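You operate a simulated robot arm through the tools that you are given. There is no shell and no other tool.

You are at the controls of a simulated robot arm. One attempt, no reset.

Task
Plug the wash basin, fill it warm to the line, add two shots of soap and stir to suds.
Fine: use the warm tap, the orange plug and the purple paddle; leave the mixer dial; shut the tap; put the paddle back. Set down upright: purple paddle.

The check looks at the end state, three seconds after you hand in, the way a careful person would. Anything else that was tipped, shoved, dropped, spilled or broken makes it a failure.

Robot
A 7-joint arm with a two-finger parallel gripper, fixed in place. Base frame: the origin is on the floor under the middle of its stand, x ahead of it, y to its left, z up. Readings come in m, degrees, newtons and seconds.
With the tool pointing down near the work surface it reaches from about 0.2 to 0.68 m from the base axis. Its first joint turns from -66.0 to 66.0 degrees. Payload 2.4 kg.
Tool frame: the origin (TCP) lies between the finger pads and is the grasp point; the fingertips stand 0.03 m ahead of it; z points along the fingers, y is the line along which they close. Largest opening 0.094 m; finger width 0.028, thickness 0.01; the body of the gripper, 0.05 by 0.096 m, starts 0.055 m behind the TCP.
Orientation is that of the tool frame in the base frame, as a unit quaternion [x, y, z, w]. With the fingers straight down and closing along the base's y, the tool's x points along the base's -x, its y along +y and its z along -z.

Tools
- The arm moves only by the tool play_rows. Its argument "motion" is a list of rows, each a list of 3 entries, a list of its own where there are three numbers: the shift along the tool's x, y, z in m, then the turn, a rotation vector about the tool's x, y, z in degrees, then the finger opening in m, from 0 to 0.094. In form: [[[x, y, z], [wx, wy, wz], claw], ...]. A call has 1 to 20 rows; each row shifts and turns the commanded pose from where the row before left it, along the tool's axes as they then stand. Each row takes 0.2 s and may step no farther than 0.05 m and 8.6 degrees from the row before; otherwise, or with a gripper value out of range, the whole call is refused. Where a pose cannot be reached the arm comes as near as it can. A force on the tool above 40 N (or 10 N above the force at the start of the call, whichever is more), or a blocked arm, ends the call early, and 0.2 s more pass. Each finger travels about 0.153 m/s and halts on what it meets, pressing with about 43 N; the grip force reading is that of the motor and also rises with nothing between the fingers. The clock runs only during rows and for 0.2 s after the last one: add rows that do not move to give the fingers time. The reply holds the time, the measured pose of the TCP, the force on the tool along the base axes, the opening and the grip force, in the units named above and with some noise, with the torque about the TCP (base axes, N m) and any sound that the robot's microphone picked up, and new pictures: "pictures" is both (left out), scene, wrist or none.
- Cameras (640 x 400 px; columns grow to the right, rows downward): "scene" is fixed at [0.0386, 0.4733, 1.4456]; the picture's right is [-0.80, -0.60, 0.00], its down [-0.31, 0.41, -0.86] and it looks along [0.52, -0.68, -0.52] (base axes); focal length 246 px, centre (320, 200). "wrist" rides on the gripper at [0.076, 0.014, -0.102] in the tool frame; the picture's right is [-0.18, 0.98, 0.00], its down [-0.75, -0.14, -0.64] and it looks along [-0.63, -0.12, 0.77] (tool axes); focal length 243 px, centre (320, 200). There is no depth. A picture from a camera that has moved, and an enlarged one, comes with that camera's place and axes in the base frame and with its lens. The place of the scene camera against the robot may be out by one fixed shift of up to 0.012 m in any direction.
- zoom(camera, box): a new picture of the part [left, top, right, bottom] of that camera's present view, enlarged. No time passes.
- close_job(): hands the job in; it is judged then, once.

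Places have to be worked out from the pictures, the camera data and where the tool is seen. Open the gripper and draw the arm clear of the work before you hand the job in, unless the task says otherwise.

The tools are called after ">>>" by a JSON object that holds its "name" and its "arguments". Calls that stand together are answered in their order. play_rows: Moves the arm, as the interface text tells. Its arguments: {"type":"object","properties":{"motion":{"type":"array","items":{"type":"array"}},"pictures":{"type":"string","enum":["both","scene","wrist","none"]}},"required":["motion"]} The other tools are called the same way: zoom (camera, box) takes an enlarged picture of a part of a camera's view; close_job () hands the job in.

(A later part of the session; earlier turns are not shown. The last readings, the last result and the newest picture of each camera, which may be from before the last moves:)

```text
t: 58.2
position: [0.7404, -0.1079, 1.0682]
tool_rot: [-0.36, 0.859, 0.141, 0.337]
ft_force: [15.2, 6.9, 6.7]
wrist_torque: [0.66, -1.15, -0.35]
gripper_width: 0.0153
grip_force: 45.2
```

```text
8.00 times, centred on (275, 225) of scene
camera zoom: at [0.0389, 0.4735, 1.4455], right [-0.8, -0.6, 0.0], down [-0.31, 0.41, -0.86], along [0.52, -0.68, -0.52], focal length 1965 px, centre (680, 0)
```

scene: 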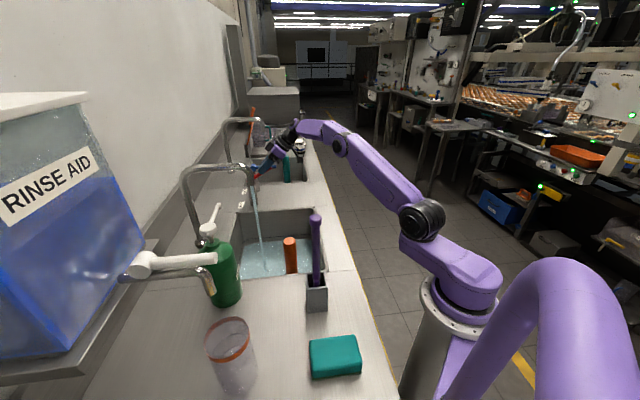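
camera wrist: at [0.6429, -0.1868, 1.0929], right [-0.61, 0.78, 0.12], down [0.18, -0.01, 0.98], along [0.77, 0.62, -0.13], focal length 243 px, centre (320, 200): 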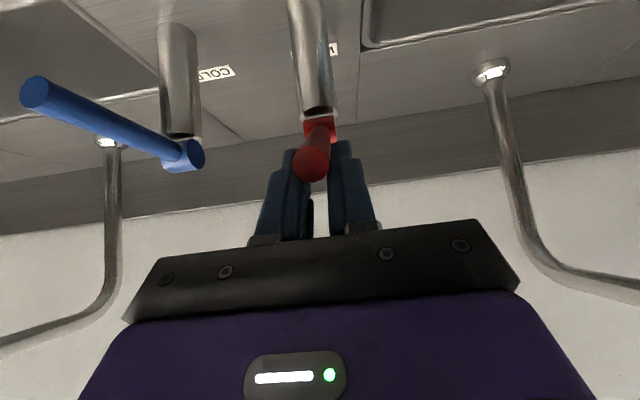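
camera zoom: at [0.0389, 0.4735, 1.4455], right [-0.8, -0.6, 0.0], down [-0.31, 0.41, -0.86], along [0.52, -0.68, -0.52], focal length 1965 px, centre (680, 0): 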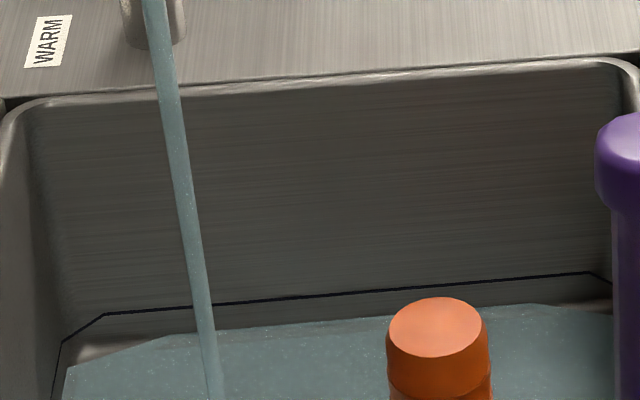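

Gap is now about 26 px. Continuing to fill another ~8 s in two holds, then checking.

>>> {"name": "play_rows", "arguments": {"motion": [[[0, 0, 0], [0, 0, 0], 0.008], [[0, 0, 0], [0, 0, 0], 0.008], [[0, 0, 0], [0, 0, 0], 0.008], [[0, 0, 0], [0, 0, 0], 0.008], [[0, 0, 0], [0, 0, 0], 0.008], [[0, 0, 0], [0, 0, 0], 0.008], [[0, 0, 0], [0, 0, 0], 0.008], [[0, 0, 0], [0, 0, 0], 0.008], [[0, 0, 0], [0, 0, 0], 0.008], [[0, 0, 0], [0, 0, 0], 0.008], [[0, 0, 0], [0, 0, 0], 0.008], [[0, 0, 0], [0, 0, 0], 0.008], [[0, 0, 0], [0, 0, 0], 0.008], [[0, 0, 0], [0, 0, 0], 0.008], [[0, 0, 0], [0, 0, 0], 0.008], [[0, 0, 0], [0, 0, 0], 0.008], [[0, 0, 0], [0, 0, 0], 0.008], [[0, 0, 0], [0, 0, 0], 0.008], [[0, 0, 0], [0, 0, 0], 0.008], [[0, 0, 0], [0, 0, 0], 0.008]], "pictures": "none"}}

>>> {"name": "zoom", "arguments": {"camera": "scene", "box": [235, 200, 315, 250]}}

```text
t: 62.5
position: [0.7411, -0.1081, 1.0676]
tool_rot: [-0.36, 0.859, 0.14, 0.336]
ft_force: [14.5, 6.9, 3.1]
wrist_torque: [0.51, -0.96, -0.4]
gripper_width: 0.0152
grip_force: 44.7
```

```text
8.00 times, centred on (275, 225) of scene
camera zoom: at [0.0389, 0.4735, 1.4455], right [-0.8, -0.6, 0.0], down [-0.31, 0.41, -0.86], along [0.52, -0.68, -0.52], focal length 1965 px, centre (680, 0)
```

zoom: 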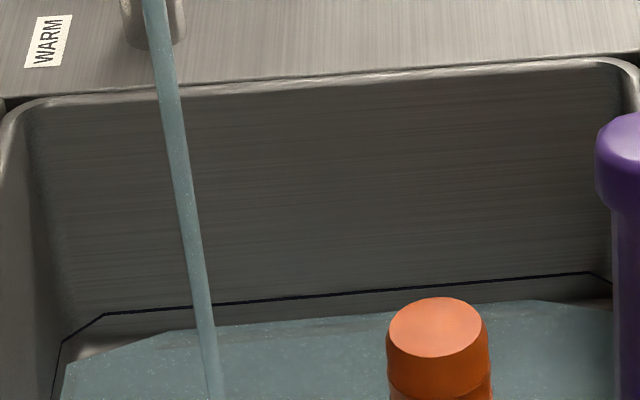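

Gap about 22 px. Continuing.

>>> {"name": "play_rows", "arguments": {"motion": [[[0, 0, 0], [0, 0, 0], 0.008], [[0, 0, 0], [0, 0, 0], 0.008], [[0, 0, 0], [0, 0, 0], 0.008], [[0, 0, 0], [0, 0, 0], 0.008], [[0, 0, 0], [0, 0, 0], 0.008], [[0, 0, 0], [0, 0, 0], 0.008], [[0, 0, 0], [0, 0, 0], 0.008], [[0, 0, 0], [0, 0, 0], 0.008], [[0, 0, 0], [0, 0, 0], 0.008], [[0, 0, 0], [0, 0, 0], 0.008], [[0, 0, 0], [0, 0, 0], 0.008], [[0, 0, 0], [0, 0, 0], 0.008], [[0, 0, 0], [0, 0, 0], 0.008], [[0, 0, 0], [0, 0, 0], 0.008], [[0, 0, 0], [0, 0, 0], 0.008], [[0, 0, 0], [0, 0, 0], 0.008], [[0, 0, 0], [0, 0, 0], 0.008], [[0, 0, 0], [0, 0, 0], 0.008], [[0, 0, 0], [0, 0, 0], 0.008], [[0, 0, 0], [0, 0, 0], 0.008]], "pictures": "none"}}

>>> {"name": "zoom", "arguments": {"camera": "scene", "box": [235, 200, 315, 250]}}

```text
t: 66.7
position: [0.7407, -0.108, 1.0667]
tool_rot: [-0.36, 0.859, 0.14, 0.336]
ft_force: [10.6, 5.3, 1.7]
wrist_torque: [0.34, -0.76, -0.38]
gripper_width: 0.015
grip_force: 45.4
```

```text
8.00 times, centred on (275, 225) of scene
camera zoom: at [0.0389, 0.4735, 1.4455], right [-0.8, -0.6, 0.0], down [-0.31, 0.41, -0.86], along [0.52, -0.68, -0.52], focal length 1965 px, centre (680, 0)
```

zoom: 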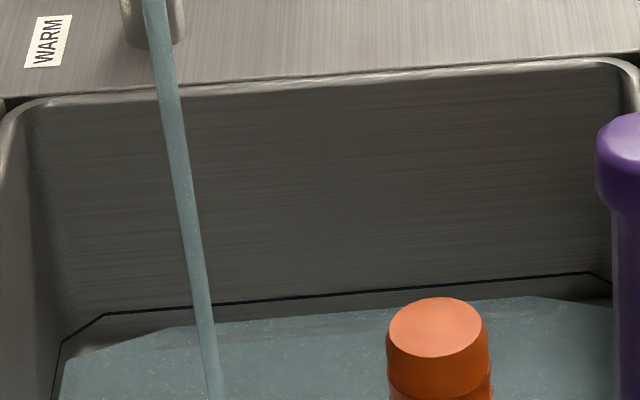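

Gap ~18–19 px. Continuing.

>>> {"name": "play_rows", "arguments": {"motion": [[[0, 0, 0], [0, 0, 0], 0.008], [[0, 0, 0], [0, 0, 0], 0.008], [[0, 0, 0], [0, 0, 0], 0.008], [[0, 0, 0], [0, 0, 0], 0.008], [[0, 0, 0], [0, 0, 0], 0.008], [[0, 0, 0], [0, 0, 0], 0.008], [[0, 0, 0], [0, 0, 0], 0.008], [[0, 0, 0], [0, 0, 0], 0.008], [[0, 0, 0], [0, 0, 0], 0.008], [[0, 0, 0], [0, 0, 0], 0.008], [[0, 0, 0], [0, 0, 0], 0.008], [[0, 0, 0], [0, 0, 0], 0.008], [[0, 0, 0], [0, 0, 0], 0.008], [[0, 0, 0], [0, 0, 0], 0.008], [[0, 0, 0], [0, 0, 0], 0.008], [[0, 0, 0], [0, 0, 0], 0.008], [[0, 0, 0], [0, 0, 0], 0.008], [[0, 0, 0], [0, 0, 0], 0.008], [[0, 0, 0], [0, 0, 0], 0.008], [[0, 0, 0], [0, 0, 0], 0.008]], "pictures": "none"}}

>>> {"name": "zoom", "arguments": {"camera": "scene", "box": [235, 200, 315, 250]}}

```text
t: 70.8
position: [0.7395, -0.1084, 1.0668]
tool_rot: [-0.361, 0.859, 0.141, 0.335]
ft_force: [6.9, 4.2, -2.2]
wrist_torque: [0.06, -0.37, -0.34]
gripper_width: 0.0151
grip_force: 45.2
```

```text
8.00 times, centred on (275, 225) of scene
camera zoom: at [0.0389, 0.4735, 1.4455], right [-0.8, -0.6, 0.0], down [-0.31, 0.41, -0.86], along [0.52, -0.68, -0.52], focal length 1965 px, centre (680, 0)
```

zoom: 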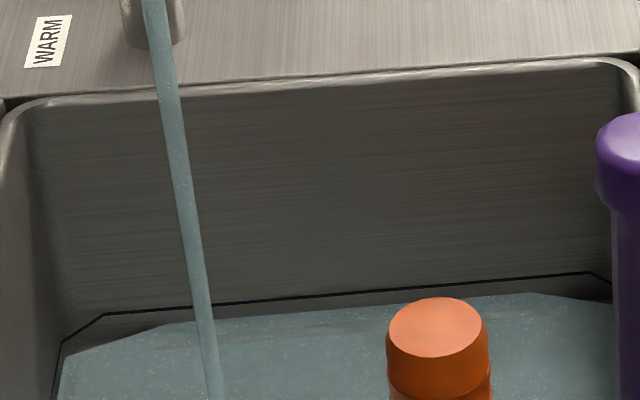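

Gap ~15–16 px. Two more holds, then finer checks.

>>> {"name": "play_rows", "arguments": {"motion": [[[0, 0, 0], [0, 0, 0], 0.008], [[0, 0, 0], [0, 0, 0], 0.008], [[0, 0, 0], [0, 0, 0], 0.008], [[0, 0, 0], [0, 0, 0], 0.008], [[0, 0, 0], [0, 0, 0], 0.008], [[0, 0, 0], [0, 0, 0], 0.008], [[0, 0, 0], [0, 0, 0], 0.008], [[0, 0, 0], [0, 0, 0], 0.008], [[0, 0, 0], [0, 0, 0], 0.008], [[0, 0, 0], [0, 0, 0], 0.008], [[0, 0, 0], [0, 0, 0], 0.008], [[0, 0, 0], [0, 0, 0], 0.008], [[0, 0, 0], [0, 0, 0], 0.008], [[0, 0, 0], [0, 0, 0], 0.008], [[0, 0, 0], [0, 0, 0], 0.008], [[0, 0, 0], [0, 0, 0], 0.008], [[0, 0, 0], [0, 0, 0], 0.008], [[0, 0, 0], [0, 0, 0], 0.008], [[0, 0, 0], [0, 0, 0], 0.008], [[0, 0, 0], [0, 0, 0], 0.008]], "pictures": "none"}}

>>> {"name": "zoom", "arguments": {"camera": "scene", "box": [235, 200, 315, 250]}}

```text
t: 75.0
position: [0.7397, -0.1093, 1.0666]
tool_rot: [-0.361, 0.859, 0.14, 0.335]
ft_force: [3.7, 2.3, -3.9]
wrist_torque: [-0.06, -0.17, -0.28]
gripper_width: 0.015
grip_force: 45.1
```

```text
8.00 times, centred on (275, 225) of scene
camera zoom: at [0.0388, 0.4734, 1.4455], right [-0.8, -0.6, 0.0], down [-0.31, 0.41, -0.86], along [0.52, -0.68, -0.52], focal length 1965 px, centre (680, 0)
```

zoom: 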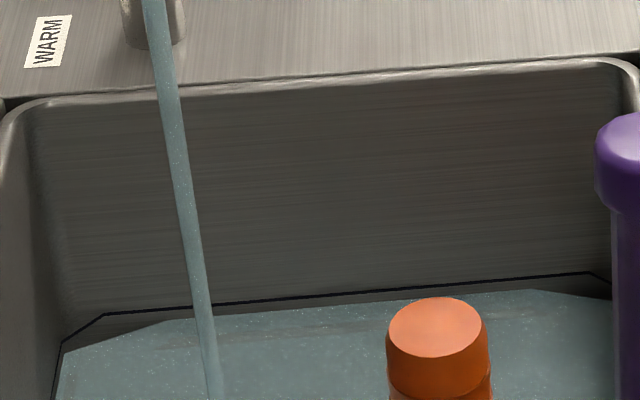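

Gap ~12 px. Continuing.

>>> {"name": "play_rows", "arguments": {"motion": [[[0, 0, 0], [0, 0, 0], 0.008], [[0, 0, 0], [0, 0, 0], 0.008], [[0, 0, 0], [0, 0, 0], 0.008], [[0, 0, 0], [0, 0, 0], 0.008], [[0, 0, 0], [0, 0, 0], 0.008], [[0, 0, 0], [0, 0, 0], 0.008], [[0, 0, 0], [0, 0, 0], 0.008], [[0, 0, 0], [0, 0, 0], 0.008], [[0, 0, 0], [0, 0, 0], 0.008], [[0, 0, 0], [0, 0, 0], 0.008], [[0, 0, 0], [0, 0, 0], 0.008], [[0, 0, 0], [0, 0, 0], 0.008], [[0, 0, 0], [0, 0, 0], 0.008], [[0, 0, 0], [0, 0, 0], 0.008], [[0, 0, 0], [0, 0, 0], 0.008], [[0, 0, 0], [0, 0, 0], 0.008], [[0, 0, 0], [0, 0, 0], 0.008], [[0, 0, 0], [0, 0, 0], 0.008], [[0, 0, 0], [0, 0, 0], 0.008], [[0, 0, 0], [0, 0, 0], 0.008]], "pictures": "both"}}

>>> {"name": "zoom", "arguments": {"camera": "scene", "box": [235, 200, 315, 250]}}

```text
t: 79.2
position: [0.7393, -0.108, 1.0677]
tool_rot: [-0.36, 0.859, 0.14, 0.336]
ft_force: [2.9, 2.7, -3.7]
wrist_torque: [-0.11, -0.05, -0.25]
gripper_width: 0.0152
grip_force: 45.4
camera wrist: at [0.6413, -0.1887, 1.0907], right [-0.61, 0.79, 0.12], down [0.18, -0.01, 0.98], along [0.77, 0.62, -0.14], focal length 243 px, centre (320, 200)
```

scene: 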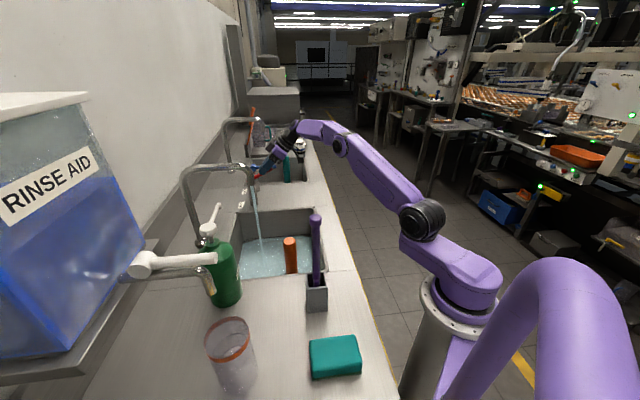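
wrist: 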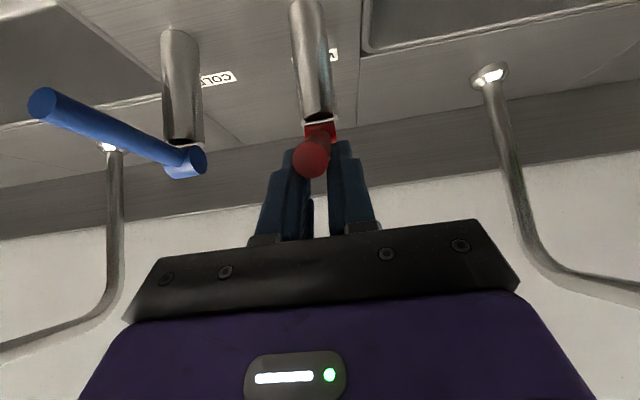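

```text
8.00 times, centred on (275, 225) of scene
camera zoom: at [0.0388, 0.4734, 1.4455], right [-0.8, -0.6, 0.0], down [-0.31, 0.41, -0.86], along [0.52, -0.68, -0.52], focal length 1965 px, centre (680, 0)
```

zoom: 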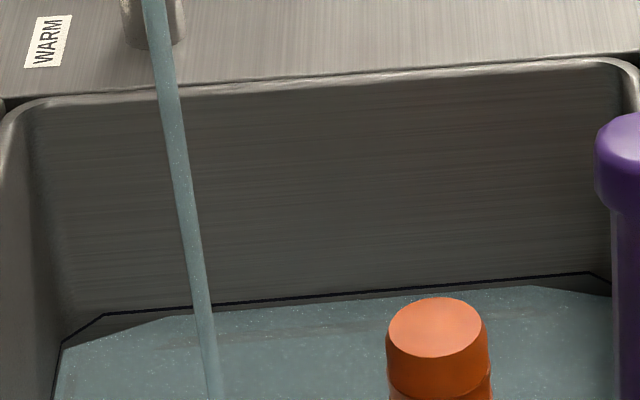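

Gap ~9 px (≈5 mm). Continuing another hold.

>>> {"name": "play_rows", "arguments": {"motion": [[[0, 0, 0], [0, 0, 0], 0.008], [[0, 0, 0], [0, 0, 0], 0.008], [[0, 0, 0], [0, 0, 0], 0.008], [[0, 0, 0], [0, 0, 0], 0.008], [[0, 0, 0], [0, 0, 0], 0.008], [[0, 0, 0], [0, 0, 0], 0.008], [[0, 0, 0], [0, 0, 0], 0.008], [[0, 0, 0], [0, 0, 0], 0.008], [[0, 0, 0], [0, 0, 0], 0.008], [[0, 0, 0], [0, 0, 0], 0.008], [[0, 0, 0], [0, 0, 0], 0.008], [[0, 0, 0], [0, 0, 0], 0.008], [[0, 0, 0], [0, 0, 0], 0.008], [[0, 0, 0], [0, 0, 0], 0.008], [[0, 0, 0], [0, 0, 0], 0.008], [[0, 0, 0], [0, 0, 0], 0.008], [[0, 0, 0], [0, 0, 0], 0.008], [[0, 0, 0], [0, 0, 0], 0.008], [[0, 0, 0], [0, 0, 0], 0.008], [[0, 0, 0], [0, 0, 0], 0.008]], "pictures": "none"}}

>>> {"name": "zoom", "arguments": {"camera": "scene", "box": [235, 200, 315, 250]}}

>>> {"name": "zoom", "arguments": {"camera": "scene", "box": [240, 225, 275, 247]}}

```text
t: 83.5
position: [0.74, -0.1085, 1.0661]
tool_rot: [-0.361, 0.858, 0.141, 0.337]
ft_force: [2.3, 2.3, -2.2]
wrist_torque: [-0.1, -0.13, -0.25]
gripper_width: 0.0155
grip_force: 45.2
```

```text
8.00 times, centred on (275, 225) of scene
camera zoom: at [0.0387, 0.4734, 1.4455], right [-0.8, -0.6, 0.0], down [-0.31, 0.41, -0.86], along [0.52, -0.68, -0.52], focal length 1965 px, centre (680, 0)
```

zoom: 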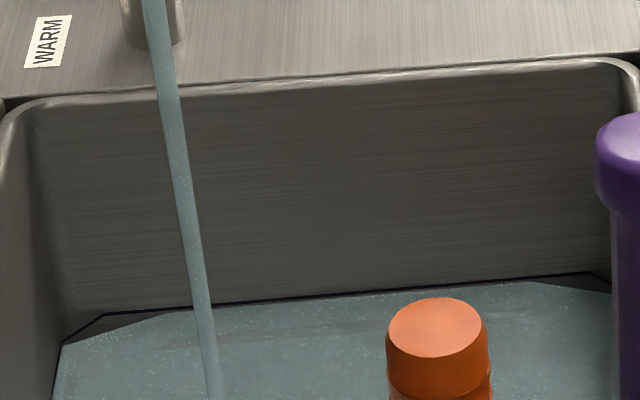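

```text
16.00 times, centred on (258, 236) of scene
camera zoom: at [0.0387, 0.4734, 1.4455], right [-0.8, -0.6, 0.0], down [-0.31, 0.41, -0.86], along [0.52, -0.68, -0.52], focal length 3930 px, centre (1320, -376)
```

zoom: 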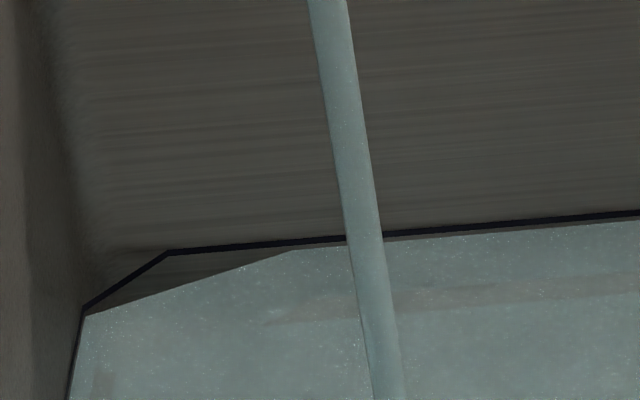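

Gap is only ~2.5 mm now. I hold ~1.6 s more and then start lowering the lever.

>>> {"name": "play_rows", "arguments": {"motion": [[[0, 0, 0], [0, 0, 0], 0.008], [[0, 0, 0], [0, 0, 0], 0.008], [[0, 0, 0], [0, 0, 0], 0.008], [[0, 0, 0], [0, 0, 0], 0.008], [[0, 0, 0], [0, 0, 0], 0.008], [[0, 0, 0], [0, 0, 0], 0.008], [[0, 0, 0], [0, 0, 0], 0.008], [[0, 0, 0], [0, 0, 0], 0.008]], "pictures": "none"}}

>>> {"name": "zoom", "arguments": {"camera": "scene", "box": [240, 225, 275, 247]}}

```text
t: 85.2
position: [0.7407, -0.1088, 1.0664]
tool_rot: [-0.36, 0.859, 0.14, 0.336]
ft_force: [1.9, 2.0, -1.9]
wrist_torque: [-0.04, -0.11, -0.21]
gripper_width: 0.0152
grip_force: 45.2
```

```text
16.00 times, centred on (258, 236) of scene
camera zoom: at [0.0387, 0.4734, 1.4455], right [-0.8, -0.6, 0.0], down [-0.31, 0.41, -0.86], along [0.52, -0.68, -0.52], focal length 3930 px, centre (1320, -376)
```

zoom: 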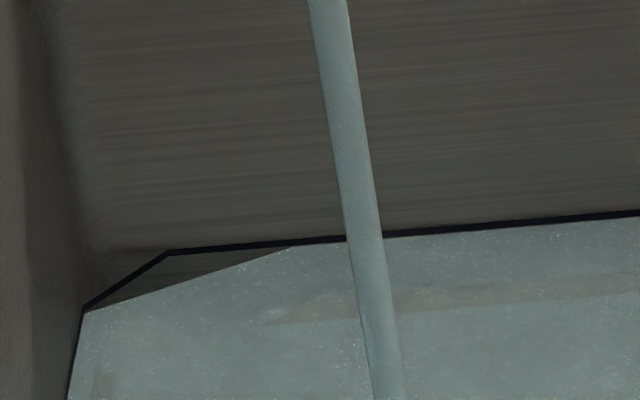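

The water edge now touches the line's lower edge. I lower the lever now, along the reverse arc.

>>> {"name": "play_rows", "arguments": {"motion": [[[0.006, 0, 0.0038], [0, 0, 0], 0.008], [[0.006, 0, 0.0038], [0, 0, 0], 0.008], [[0.006, 0, 0.0038], [0, 0, 0], 0.008], [[0.006, 0, 0.0038], [0, 0, 0], 0.008], [[0.006, 0, 0.0038], [0, 0, 0], 0.008]], "pictures": "both"}}

>>> {"name": "zoom", "arguments": {"camera": "scene", "box": [220, 140, 320, 250]}}

```text
t: 86.5
position: [0.7345, -0.1141, 1.0346]
tool_rot: [-0.361, 0.857, 0.14, 0.34]
ft_force: [6.8, 6.6, 18.1]
wrist_torque: [0.96, -1.11, -0.8]
gripper_width: 0.0155
grip_force: 44.9
camera wrist: at [0.6357, -0.1941, 1.058], right [-0.61, 0.78, 0.12], down [0.18, -0.02, 0.98], along [0.77, 0.62, -0.13], focal length 243 px, centre (320, 200)
```

scene: 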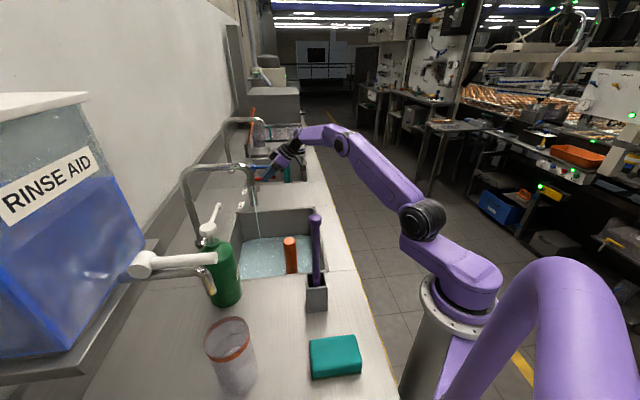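
wrist: 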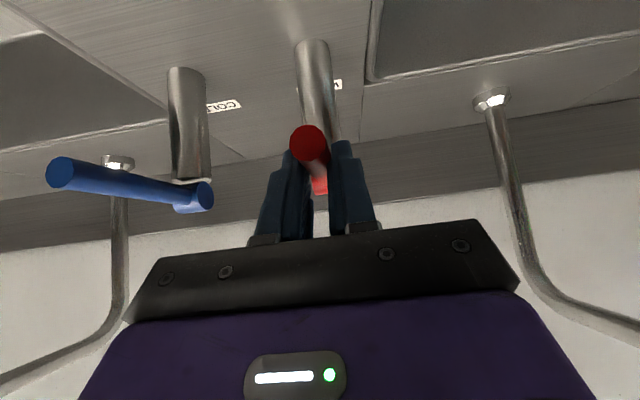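

```text
3.64 times, centred on (270, 195) of scene
camera zoom: at [0.0383, 0.4736, 1.4455], right [-0.8, -0.6, 0.0], down [-0.31, 0.41, -0.86], along [0.52, -0.68, -0.52], focal length 893 px, centre (502, 218)
```

zoom: 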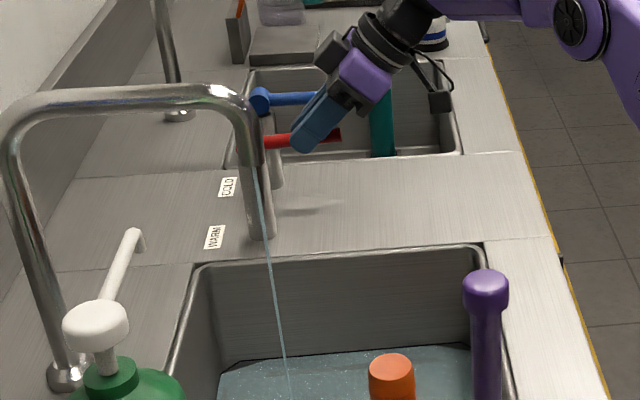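

The flow has dropped to a thin stream with the lever almost horizontal. I keep lowering to shut it fully.

>>> {"name": "play_rows", "arguments": {"motion": [[[0.004, 0, 0.0038], [0, 0, 0], 0.008], [[0.004, 0, 0.0038], [0, 0, 0], 0.008], [[0.002, 0, 0.002], [0, 0, 0], 0.008]], "pictures": "none"}}

>>> {"name": "zoom", "arguments": {"camera": "scene", "box": [220, 140, 320, 250]}}

```text
t: 87.2
position: [0.7347, -0.1156, 1.0291]
tool_rot: [-0.361, 0.856, 0.141, 0.342]
ft_force: [-10.4, 2.3, 7.0]
wrist_torque: [-0.59, 0.88, -0.76]
gripper_width: 0.0152
grip_force: 44.7
stopped in row 3: the force on the tool passed its limit at 42 N (the readings are from after the stop); the commanded pose is now the measured one
```

```text
3.64 times, centred on (270, 195) of scene
camera zoom: at [0.0381, 0.4734, 1.4455], right [-0.8, -0.6, 0.0], down [-0.31, 0.41, -0.86], along [0.52, -0.68, -0.52], focal length 893 px, centre (502, 218)
```

zoom: 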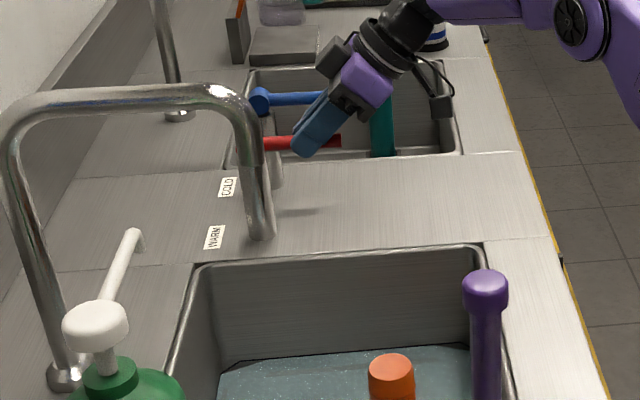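

The stream has stopped, at the lever's hard stop. I open the fingers, back straight out along the tool axis, and verify the tap stays shut.

>>> {"name": "play_rows", "arguments": {"motion": [[[0, 0, 0], [0, 0, 0], 0.03], [[0, 0, 0], [0, 0, 0], 0.06], [[0, 0, 0], [0, 0, 0], 0.06], [[0.006, 0, -0.03], [0, 0, 0], 0.06], [[0.006, 0, -0.035], [0, 0, 0], 0.06], [[0.006, 0, -0.035], [0, 0, 0], 0.06], [[0.006, 0, -0.035], [0, 0, 0], 0.06], [[0, 0, 0], [0, 0, 0], 0.06]]}}

>>> {"name": "zoom", "arguments": {"camera": "scene", "box": [220, 140, 320, 250]}}

>>> {"name": "zoom", "arguments": {"camera": "scene", "box": [240, 225, 275, 247]}}

```text
t: 89.0
position: [0.6557, -0.194, 1.1105]
tool_rot: [-0.361, 0.856, 0.141, 0.343]
ft_force: [0.6, -0.7, 0.5]
wrist_torque: [0.02, 0.0, 0.02]
gripper_width: 0.0599
grip_force: 0.0
camera wrist: at [0.5576, -0.2735, 1.1332], right [-0.61, 0.78, 0.12], down [0.17, -0.02, 0.99], along [0.78, 0.62, -0.12], focal length 243 px, centre (320, 200)
```

scene: 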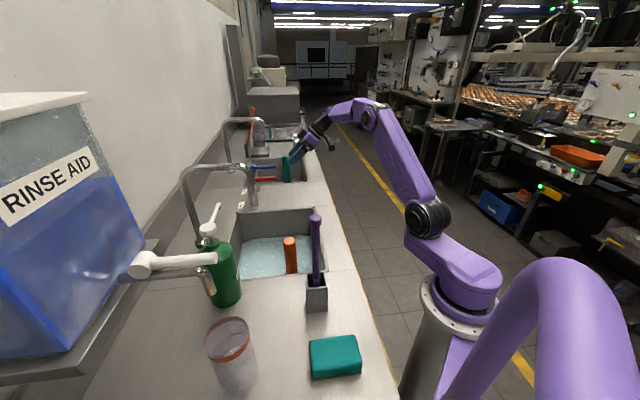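
wrist: 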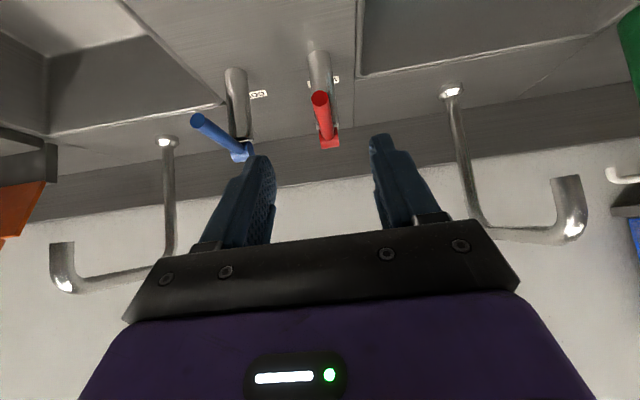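

```text
3.64 times, centred on (270, 195) of scene
camera zoom: at [0.0386, 0.4733, 1.4456], right [-0.8, -0.6, 0.0], down [-0.31, 0.41, -0.86], along [0.52, -0.68, -0.52], focal length 893 px, centre (502, 218)
```

zoom: 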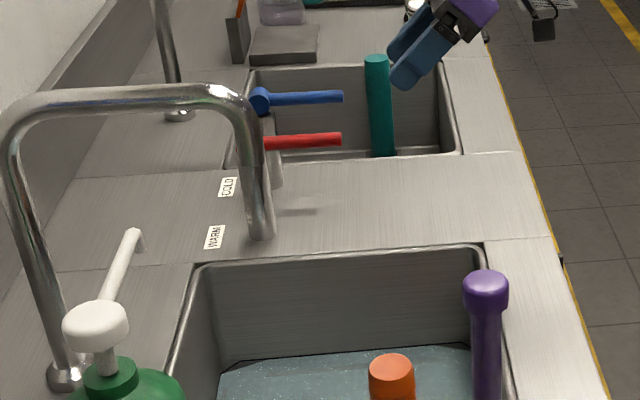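

```text
16.00 times, centred on (258, 236) of scene
camera zoom: at [0.0386, 0.4733, 1.4456], right [-0.8, -0.6, 0.0], down [-0.31, 0.41, -0.86], along [0.52, -0.68, -0.52], focal length 3930 px, centre (1320, -376)
```

zoom: 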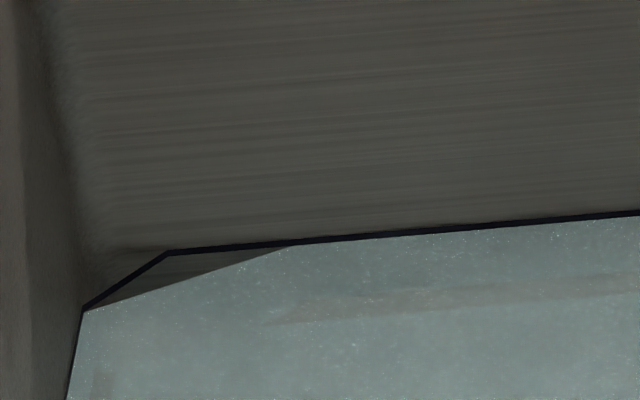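

Water sits right at the line and the tap is shut. Next, the soap: I untilt the tool and travel high along the front of the basin toward the pump side.

>>> {"name": "play_rows", "arguments": {"motion": [[[0, 0, 0], [0, 8.6, 0], 0.04], [[0, 0, 0], [0, 8.6, 0], 0.04], [[0, 0, 0], [0, 8.6, 0], 0.02], [[0, 0, 0], [0, 8.6, 0], 0.0], [[0, 0, 0], [0, 8.6, 0], 0.0], [[0, 0.0423, -0.0111], [0, 0, 0], 0.0], [[0, 0.0423, -0.0111], [0, 0, 0], 0.0], [[0, 0.0423, -0.0111], [0, 0, 0], 0.0], [[0, 0.0423, -0.0111], [0, 0, 0], 0.0], [[0, 0.0423, -0.0111], [0, 0, 0], 0.0], [[0, 0.0423, -0.0111], [0, 0, 0], 0.0], [[0, 0.0423, -0.0111], [0, 0, 0], 0.0], [[0, 0.0423, -0.0111], [0, 0, 0], 0.0], [[0, 0.0423, -0.0111], [0, 0, 0], 0.0], [[0, 0, 0], [0, 0, 0], 0.0], [[0, 0, 0], [0, 0, 0], 0.0]]}}

>>> {"name": "zoom", "arguments": {"camera": "scene", "box": [235, 200, 315, 250]}}

```text
t: 92.4
position: [0.365, 0.0801, 1.2002]
tool_rot: [-0.387, 0.922, -0.002, 0.006]
ft_force: [-0.6, -0.2, -0.3]
wrist_torque: [-0.02, 0.02, 0.03]
gripper_width: 0.0
grip_force: 33.5
out of reach, approached as far as the arm can: row 4, 5
camera wrist: at [0.2994, 0.036, 1.3023], right [-0.57, 0.82, -0.01], down [0.62, 0.44, 0.65], along [0.53, 0.37, -0.76], focal length 243 px, centre (320, 200)
```

scene: 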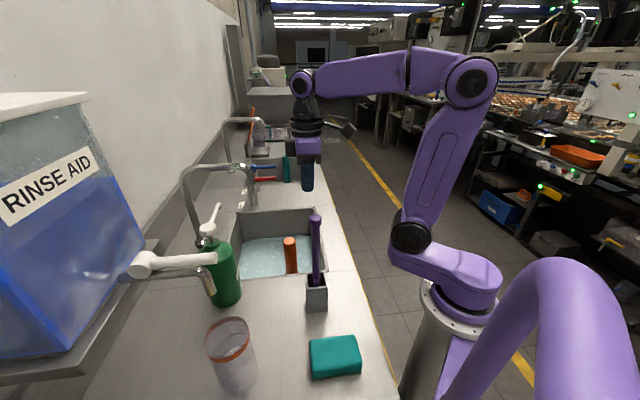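
wrist: 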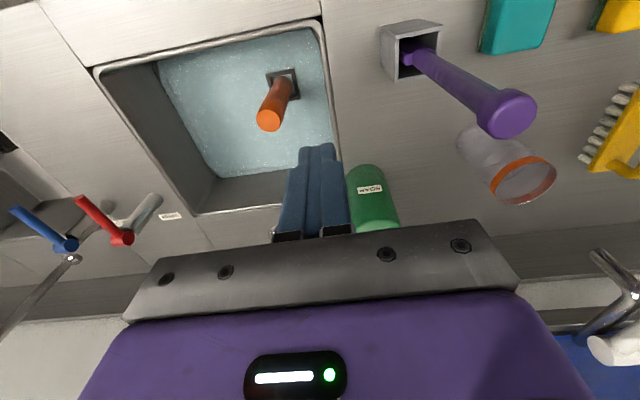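

```text
8.00 times, centred on (275, 225) of scene
camera zoom: at [0.0386, 0.4733, 1.4456], right [-0.8, -0.6, 0.0], down [-0.31, 0.41, -0.86], along [0.52, -0.68, -0.52], focal length 1965 px, centre (680, 0)
```

zoom: 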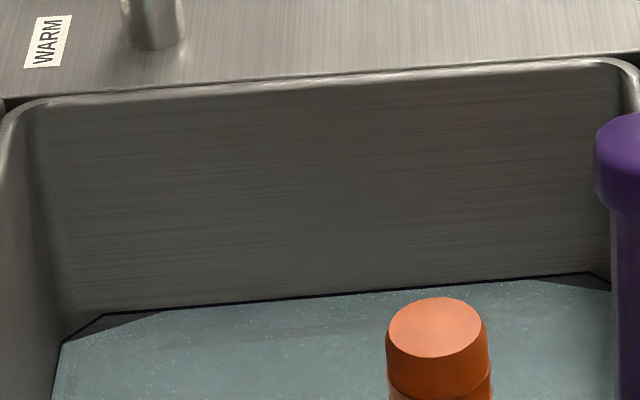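

The level holds at the line. I move toward the pump, stopping short to view and measure the pump head and nozzle.

>>> {"name": "play_rows", "arguments": {"motion": [[[0, 0, -0.005], [-0.4, 0.4, 0], 0.0], [[-0.038, 0.014, 0], [0, 0, 0], 0.0], [[-0.038, 0.014, 0], [0, 0, 0], 0.0], [[-0.038, 0.014, 0], [0, 0, 0], 0.0], [[-0.038, 0.014, 0], [0, 0, 0], 0.0], [[0, 0, 0], [0, 0, 0], 0.0], [[0, 0, 0], [0, 0, 0], 0.0]]}}

>>> {"name": "zoom", "arguments": {"camera": "wrist", "box": [220, 60, 440, 240]}}

>>> {"name": "zoom", "arguments": {"camera": "scene", "box": [170, 150, 290, 310]}}

```text
t: 94.0
position: [0.4311, 0.226, 1.2082]
tool_rot: [-0.386, 0.922, 0.001, 0.0]
ft_force: [-0.6, 0.2, -0.2]
wrist_torque: [0.01, 0.01, -0.03]
gripper_width: 0.0
grip_force: 33.0
camera wrist: at [0.3668, 0.1813, 1.3104], right [-0.57, 0.82, 0.0], down [0.63, 0.44, 0.64], along [0.53, 0.37, -0.77], focal length 243 px, centre (320, 200)
```

scene: 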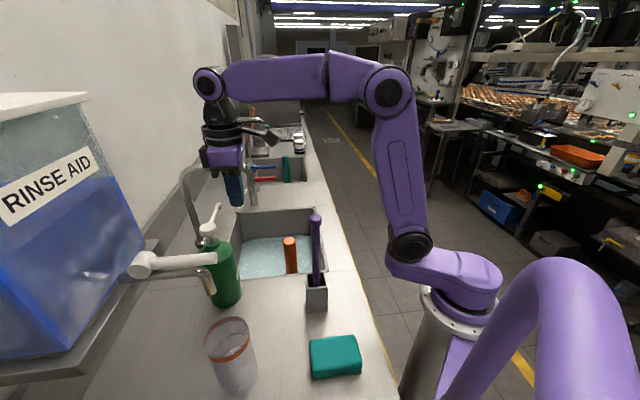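
wrist: 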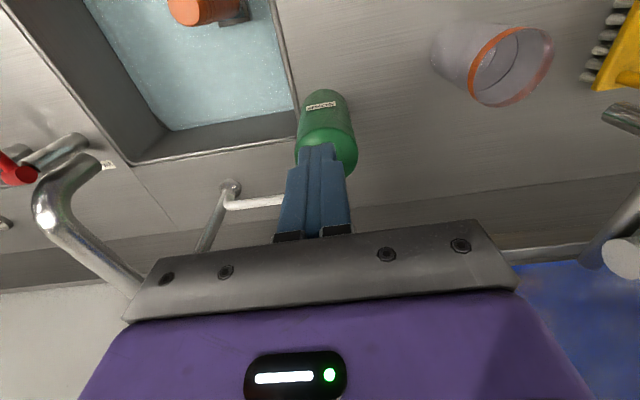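

```text
2.22 times, centred on (330, 150) of wrist
camera zoom: at [0.3668, 0.1813, 1.3104], right [-0.57, 0.82, 0.0], down [0.63, 0.44, 0.64], along [0.53, 0.37, -0.77], focal length 539 px, centre (298, 311)
```

zoom: 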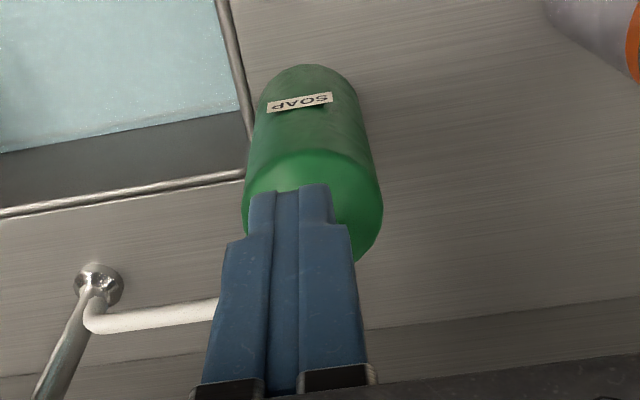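

```text
2.50 times, centred on (230, 230) of scene
camera zoom: at [0.0386, 0.4733, 1.4456], right [-0.8, -0.6, 0.0], down [-0.31, 0.41, -0.86], along [0.52, -0.68, -0.52], focal length 614 px, centre (545, 125)
```

zoom: 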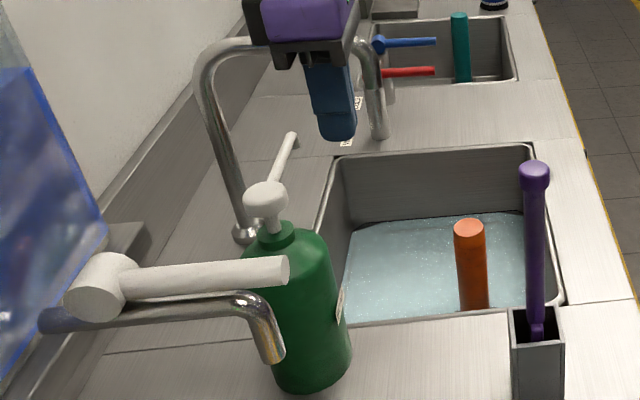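

The nozzle tip lies over the basin (about 1.5–2 cm inside the back rim) and the pump head is at about (0.487, 0.282, 1.115). I move the closed fingers over the head.

>>> {"name": "play_rows", "arguments": {"motion": [[[-0.0263, 0, 0.002], [0, 0, 0], 0.0], [[-0.0263, 0, 0.002], [0, 0, 0], 0.0], [[-0.0263, 0, 0.002], [0, 0, 0], 0.0], [[0, 0, 0], [0, 0, 0], 0.0], [[0, 0, 0], [0, 0, 0], 0.0]]}}

>>> {"name": "zoom", "arguments": {"camera": "wrist", "box": [220, 60, 440, 240]}}

>>> {"name": "zoom", "arguments": {"camera": "scene", "box": [170, 160, 270, 270]}}

```text
t: 95.2
position: [0.4869, 0.2815, 1.1993]
tool_rot: [-0.386, 0.922, 0.001, 0.001]
ft_force: [-0.3, 0.2, -0.3]
wrist_torque: [0.0, 0.0, 0.0]
gripper_width: 0.0002
grip_force: 33.1
camera wrist: at [0.422, 0.2374, 1.3028], right [-0.57, 0.82, 0.0], down [0.63, 0.44, 0.64], along [0.53, 0.37, -0.77], focal length 243 px, centre (320, 200)
```

scene: 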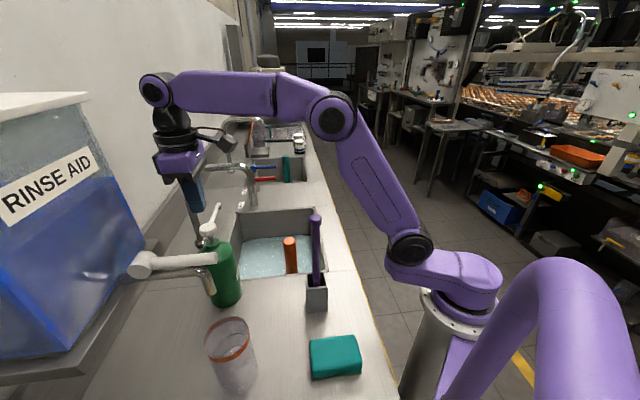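
wrist: 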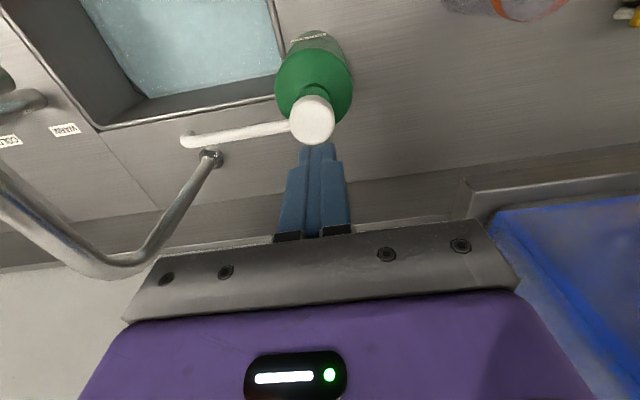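

```text
2.22 times, centred on (330, 150) of wrist
camera zoom: at [0.422, 0.2374, 1.3028], right [-0.57, 0.82, 0.0], down [0.63, 0.44, 0.64], along [0.53, 0.37, -0.77], focal length 539 px, centre (298, 311)
```

zoom: 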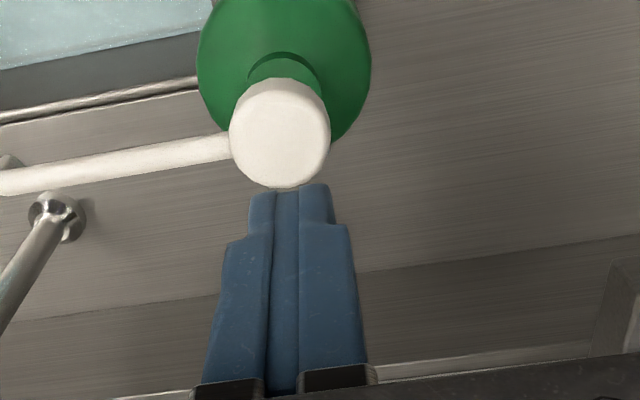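

```text
3.64 times, centred on (220, 215) of scene
camera zoom: at [0.0386, 0.4733, 1.4456], right [-0.8, -0.6, 0.0], down [-0.31, 0.41, -0.86], along [0.52, -0.68, -0.52], focal length 893 px, centre (684, 146)
```

zoom: 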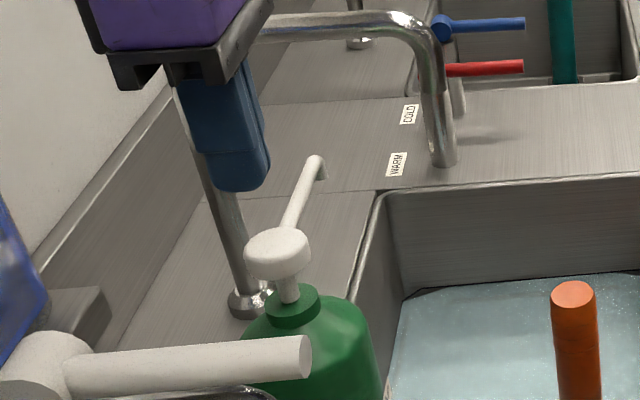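

The head appears about 6–7 mm toward +p from the tool axis, with its top at z≈1.105. I correct laterally and descend to just above it.

>>> {"name": "play_rows", "arguments": {"motion": [[[-0.001, -0.0065, 0.018], [0, 0, 0], 0.0], [[0, 0, 0.018], [0, 0, 0], 0.0], [[0, 0, 0.012], [0, 0, 0], 0.0], [[0, 0, 0], [0, 0, 0], 0.0], [[0, 0, 0], [0, 0, 0], 0.0]]}}

>>> {"name": "zoom", "arguments": {"camera": "wrist", "box": [220, 60, 440, 240]}}

>>> {"name": "zoom", "arguments": {"camera": "scene", "box": [170, 160, 270, 270]}}

```text
t: 96.4
position: [0.4909, 0.2791, 1.1532]
tool_rot: [-0.386, 0.922, 0.0, 0.0]
ft_force: [0.5, 0.2, 1.4]
wrist_torque: [0.01, 0.01, 0.01]
gripper_width: 0.0001
grip_force: 32.9
camera wrist: at [0.4263, 0.2341, 1.2551], right [-0.57, 0.82, 0.0], down [0.63, 0.44, 0.64], along [0.53, 0.37, -0.77], focal length 243 px, centre (320, 200)
```

scene: 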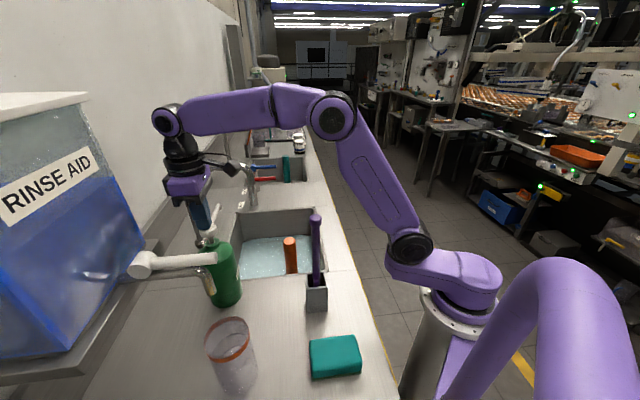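
wrist: 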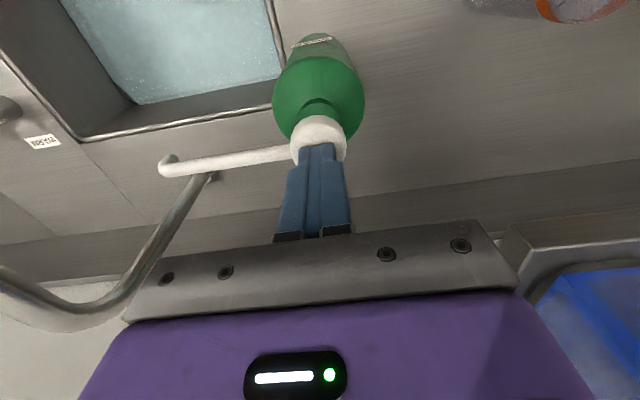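

```text
2.22 times, centred on (330, 150) of wrist
camera zoom: at [0.4263, 0.2341, 1.2551], right [-0.57, 0.82, 0.0], down [0.63, 0.44, 0.64], along [0.53, 0.37, -0.77], focal length 539 px, centre (298, 311)
```

zoom: 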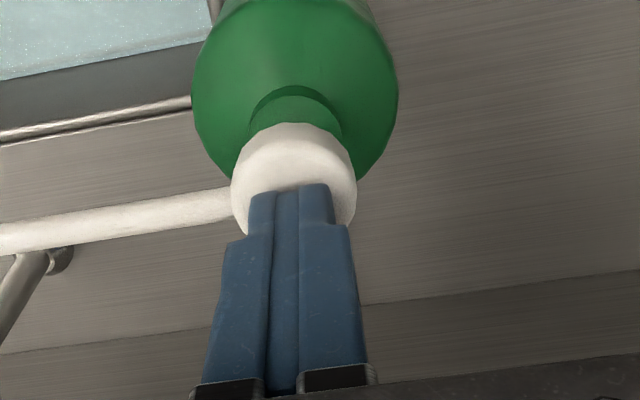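

```text
3.64 times, centred on (220, 215) of scene
camera zoom: at [0.0386, 0.4733, 1.4456], right [-0.8, -0.6, 0.0], down [-0.31, 0.41, -0.86], along [0.52, -0.68, -0.52], focal length 893 px, centre (684, 146)
```

zoom: 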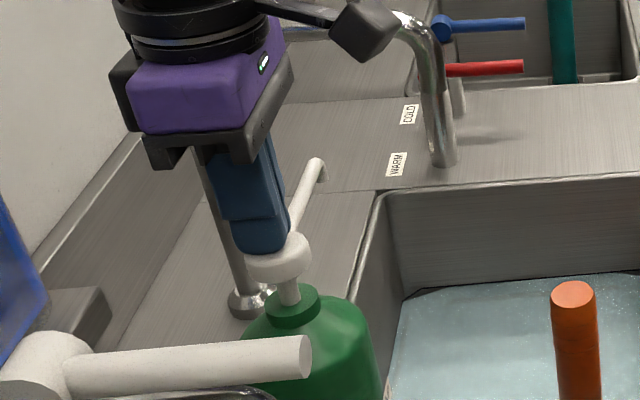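

>>> {"name": "zoom", "arguments": {"camera": "scene", "box": [195, 205, 235, 250]}}

>>> {"name": "zoom", "arguments": {"camera": "wrist", "box": [270, 100, 370, 180]}}

```text
8.89 times, centred on (215, 228) of scene
camera zoom: at [0.0386, 0.4733, 1.4456], right [-0.8, -0.6, 0.0], down [-0.31, 0.41, -0.86], along [0.52, -0.68, -0.52], focal length 2183 px, centre (1253, -44)
```

zoom: 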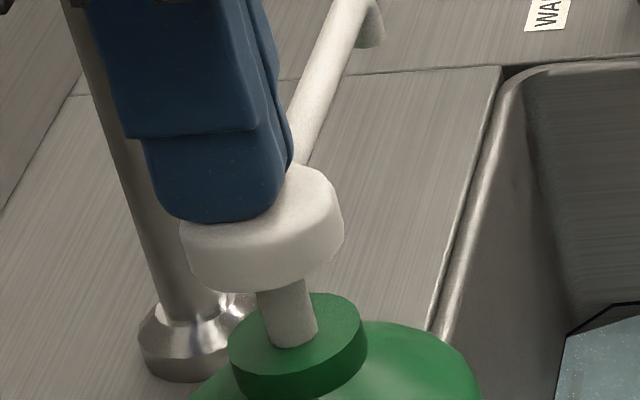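

```text
5.00 times, centred on (320, 140) of wrist
camera zoom: at [0.4263, 0.2341, 1.2551], right [-0.57, 0.82, 0.0], down [0.63, 0.44, 0.64], along [0.53, 0.37, -0.77], focal length 1213 px, centre (320, 500)
```

zoom: 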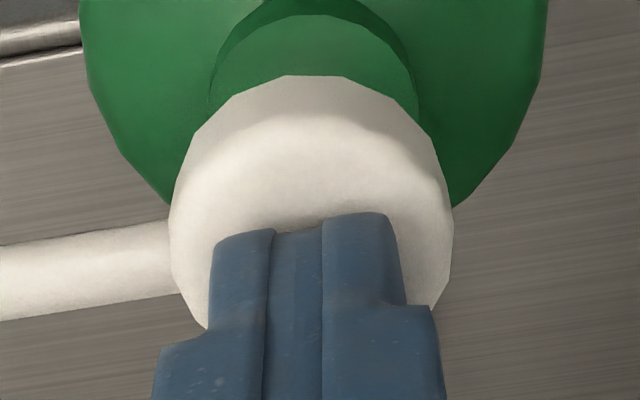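

The scene close-up shows the fingertips about 1 cm off toward the wall, on the back half of the head. I raise slightly, shift 1 cm toward the robot, and re-check.

>>> {"name": "play_rows", "arguments": {"motion": [[[0, 0, -0.008], [0, 0, 0], 0.0], [[0.01, -0.001, 0], [0, 0, 0], 0.0], [[0, 0, 0.005], [0, 0, 0], 0.0], [[0, 0, 0], [0, 0, 0], 0.0]]}}

>>> {"name": "zoom", "arguments": {"camera": "scene", "box": [195, 205, 235, 250]}}

>>> {"name": "zoom", "arguments": {"camera": "wrist", "box": [270, 100, 370, 180]}}

```text
t: 97.4
position: [0.4846, 0.2713, 1.1557]
tool_rot: [-0.387, 0.922, 0.001, 0.001]
ft_force: [0.3, -0.1, 1.0]
wrist_torque: [0.0, -0.02, -0.01]
gripper_width: 0.0
grip_force: 33.3
camera wrist: at [0.4203, 0.2272, 1.258], right [-0.57, 0.82, 0.0], down [0.63, 0.44, 0.64], along [0.53, 0.37, -0.77], focal length 243 px, centre (320, 200)
```

scene: 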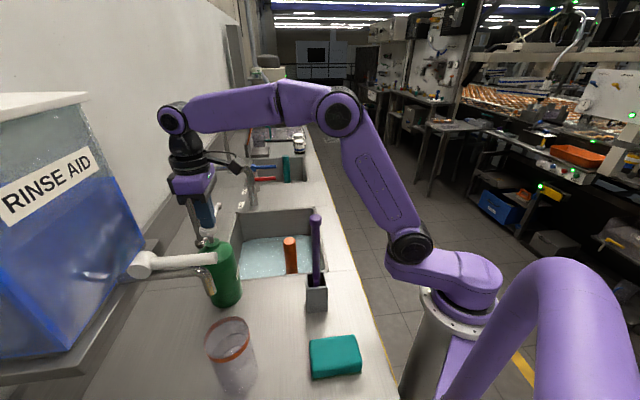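
wrist: 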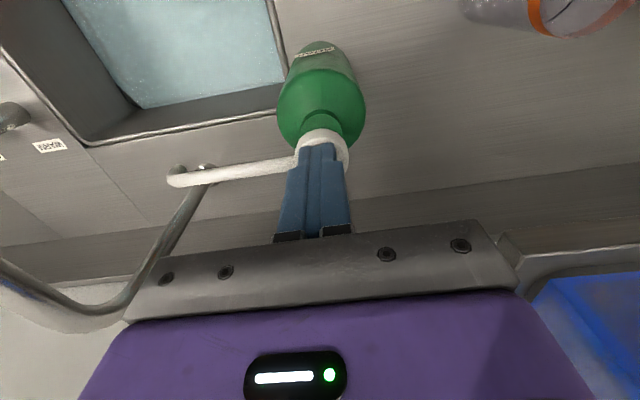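

```text
8.89 times, centred on (215, 228) of scene
camera zoom: at [0.0386, 0.4733, 1.4456], right [-0.8, -0.6, 0.0], down [-0.31, 0.41, -0.86], along [0.52, -0.68, -0.52], focal length 2183 px, centre (1253, -44)
```

zoom: 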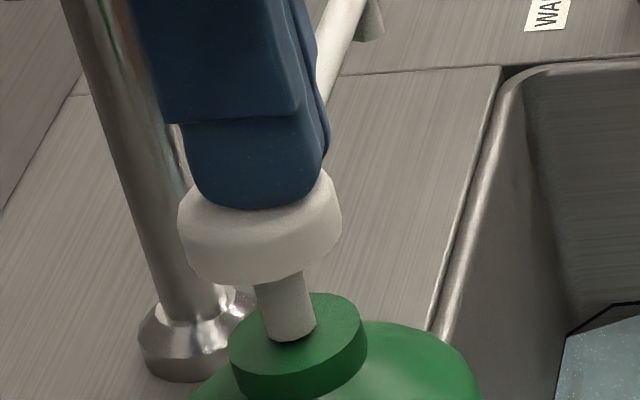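

```text
5.00 times, centred on (320, 140) of wrist
camera zoom: at [0.4203, 0.2272, 1.258], right [-0.57, 0.82, 0.0], down [0.63, 0.44, 0.64], along [0.53, 0.37, -0.77], focal length 1213 px, centre (320, 500)
```

zoom: 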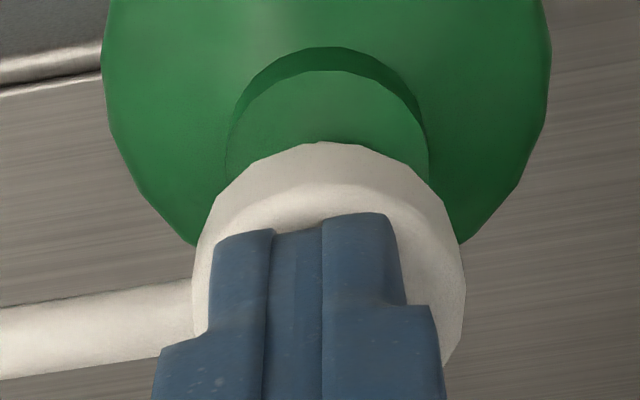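

Now centred toward the wall direction; a 3 mm sideways correction remains. I apply it and press down ~13 mm, then look.

>>> {"name": "play_rows", "arguments": {"motion": [[[0, 0.003, 0], [0, 0, 0], 0.0], [[0, 0, 0.005], [0, 0, 0], 0.0], [[0, 0, 0.005], [0, 0, 0], 0.0], [[0, 0, 0.005], [0, 0, 0], 0.0], [[0, 0, 0], [0, 0, 0], 0.0]]}}

>>> {"name": "zoom", "arguments": {"camera": "scene", "box": [180, 180, 280, 290]}}

```text
t: 98.6
position: [0.4832, 0.2742, 1.1399]
tool_rot: [-0.387, 0.922, 0.0, 0.0]
ft_force: [-3.5, -2.2, 9.1]
wrist_torque: [-0.07, 0.02, 0.0]
gripper_width: 0.0
grip_force: 33.2
camera wrist: at [0.4185, 0.2296, 1.2427], right [-0.57, 0.82, 0.0], down [0.63, 0.44, 0.64], along [0.53, 0.37, -0.77], focal length 243 px, centre (320, 200)
```

scene: 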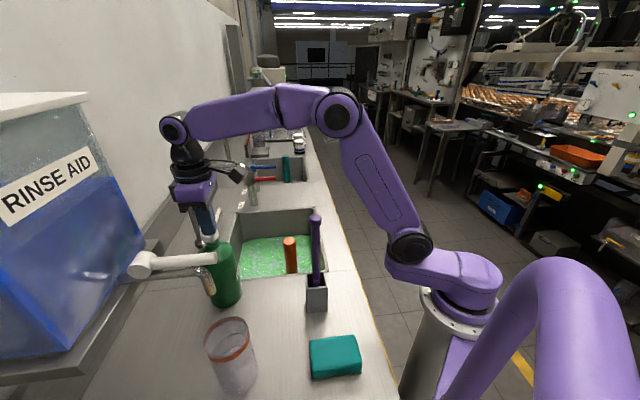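
wrist: 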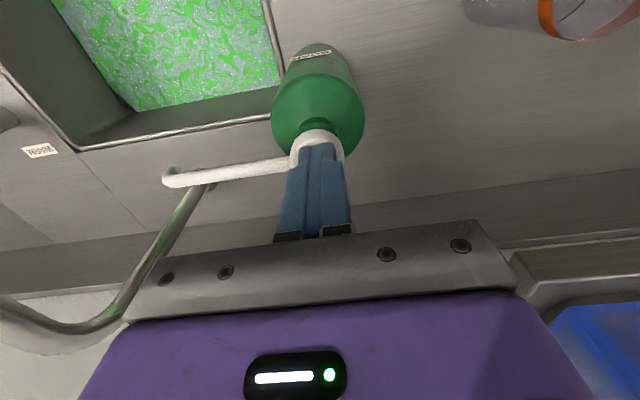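

```text
3.64 times, centred on (230, 235) of scene
camera zoom: at [0.0383, 0.4732, 1.4456], right [-0.8, -0.6, 0.0], down [-0.31, 0.41, -0.86], along [0.52, -0.68, -0.52], focal length 893 px, centre (647, 73)
```

zoom: 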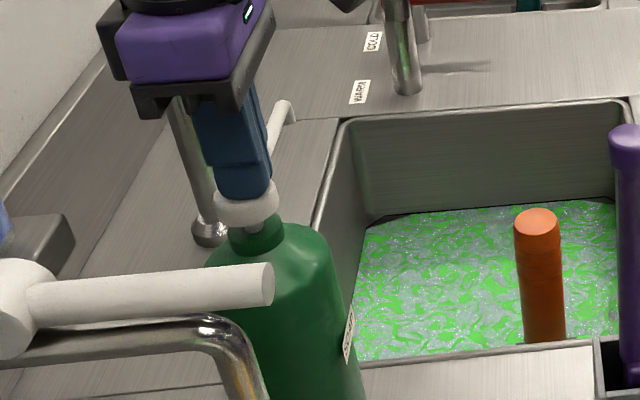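

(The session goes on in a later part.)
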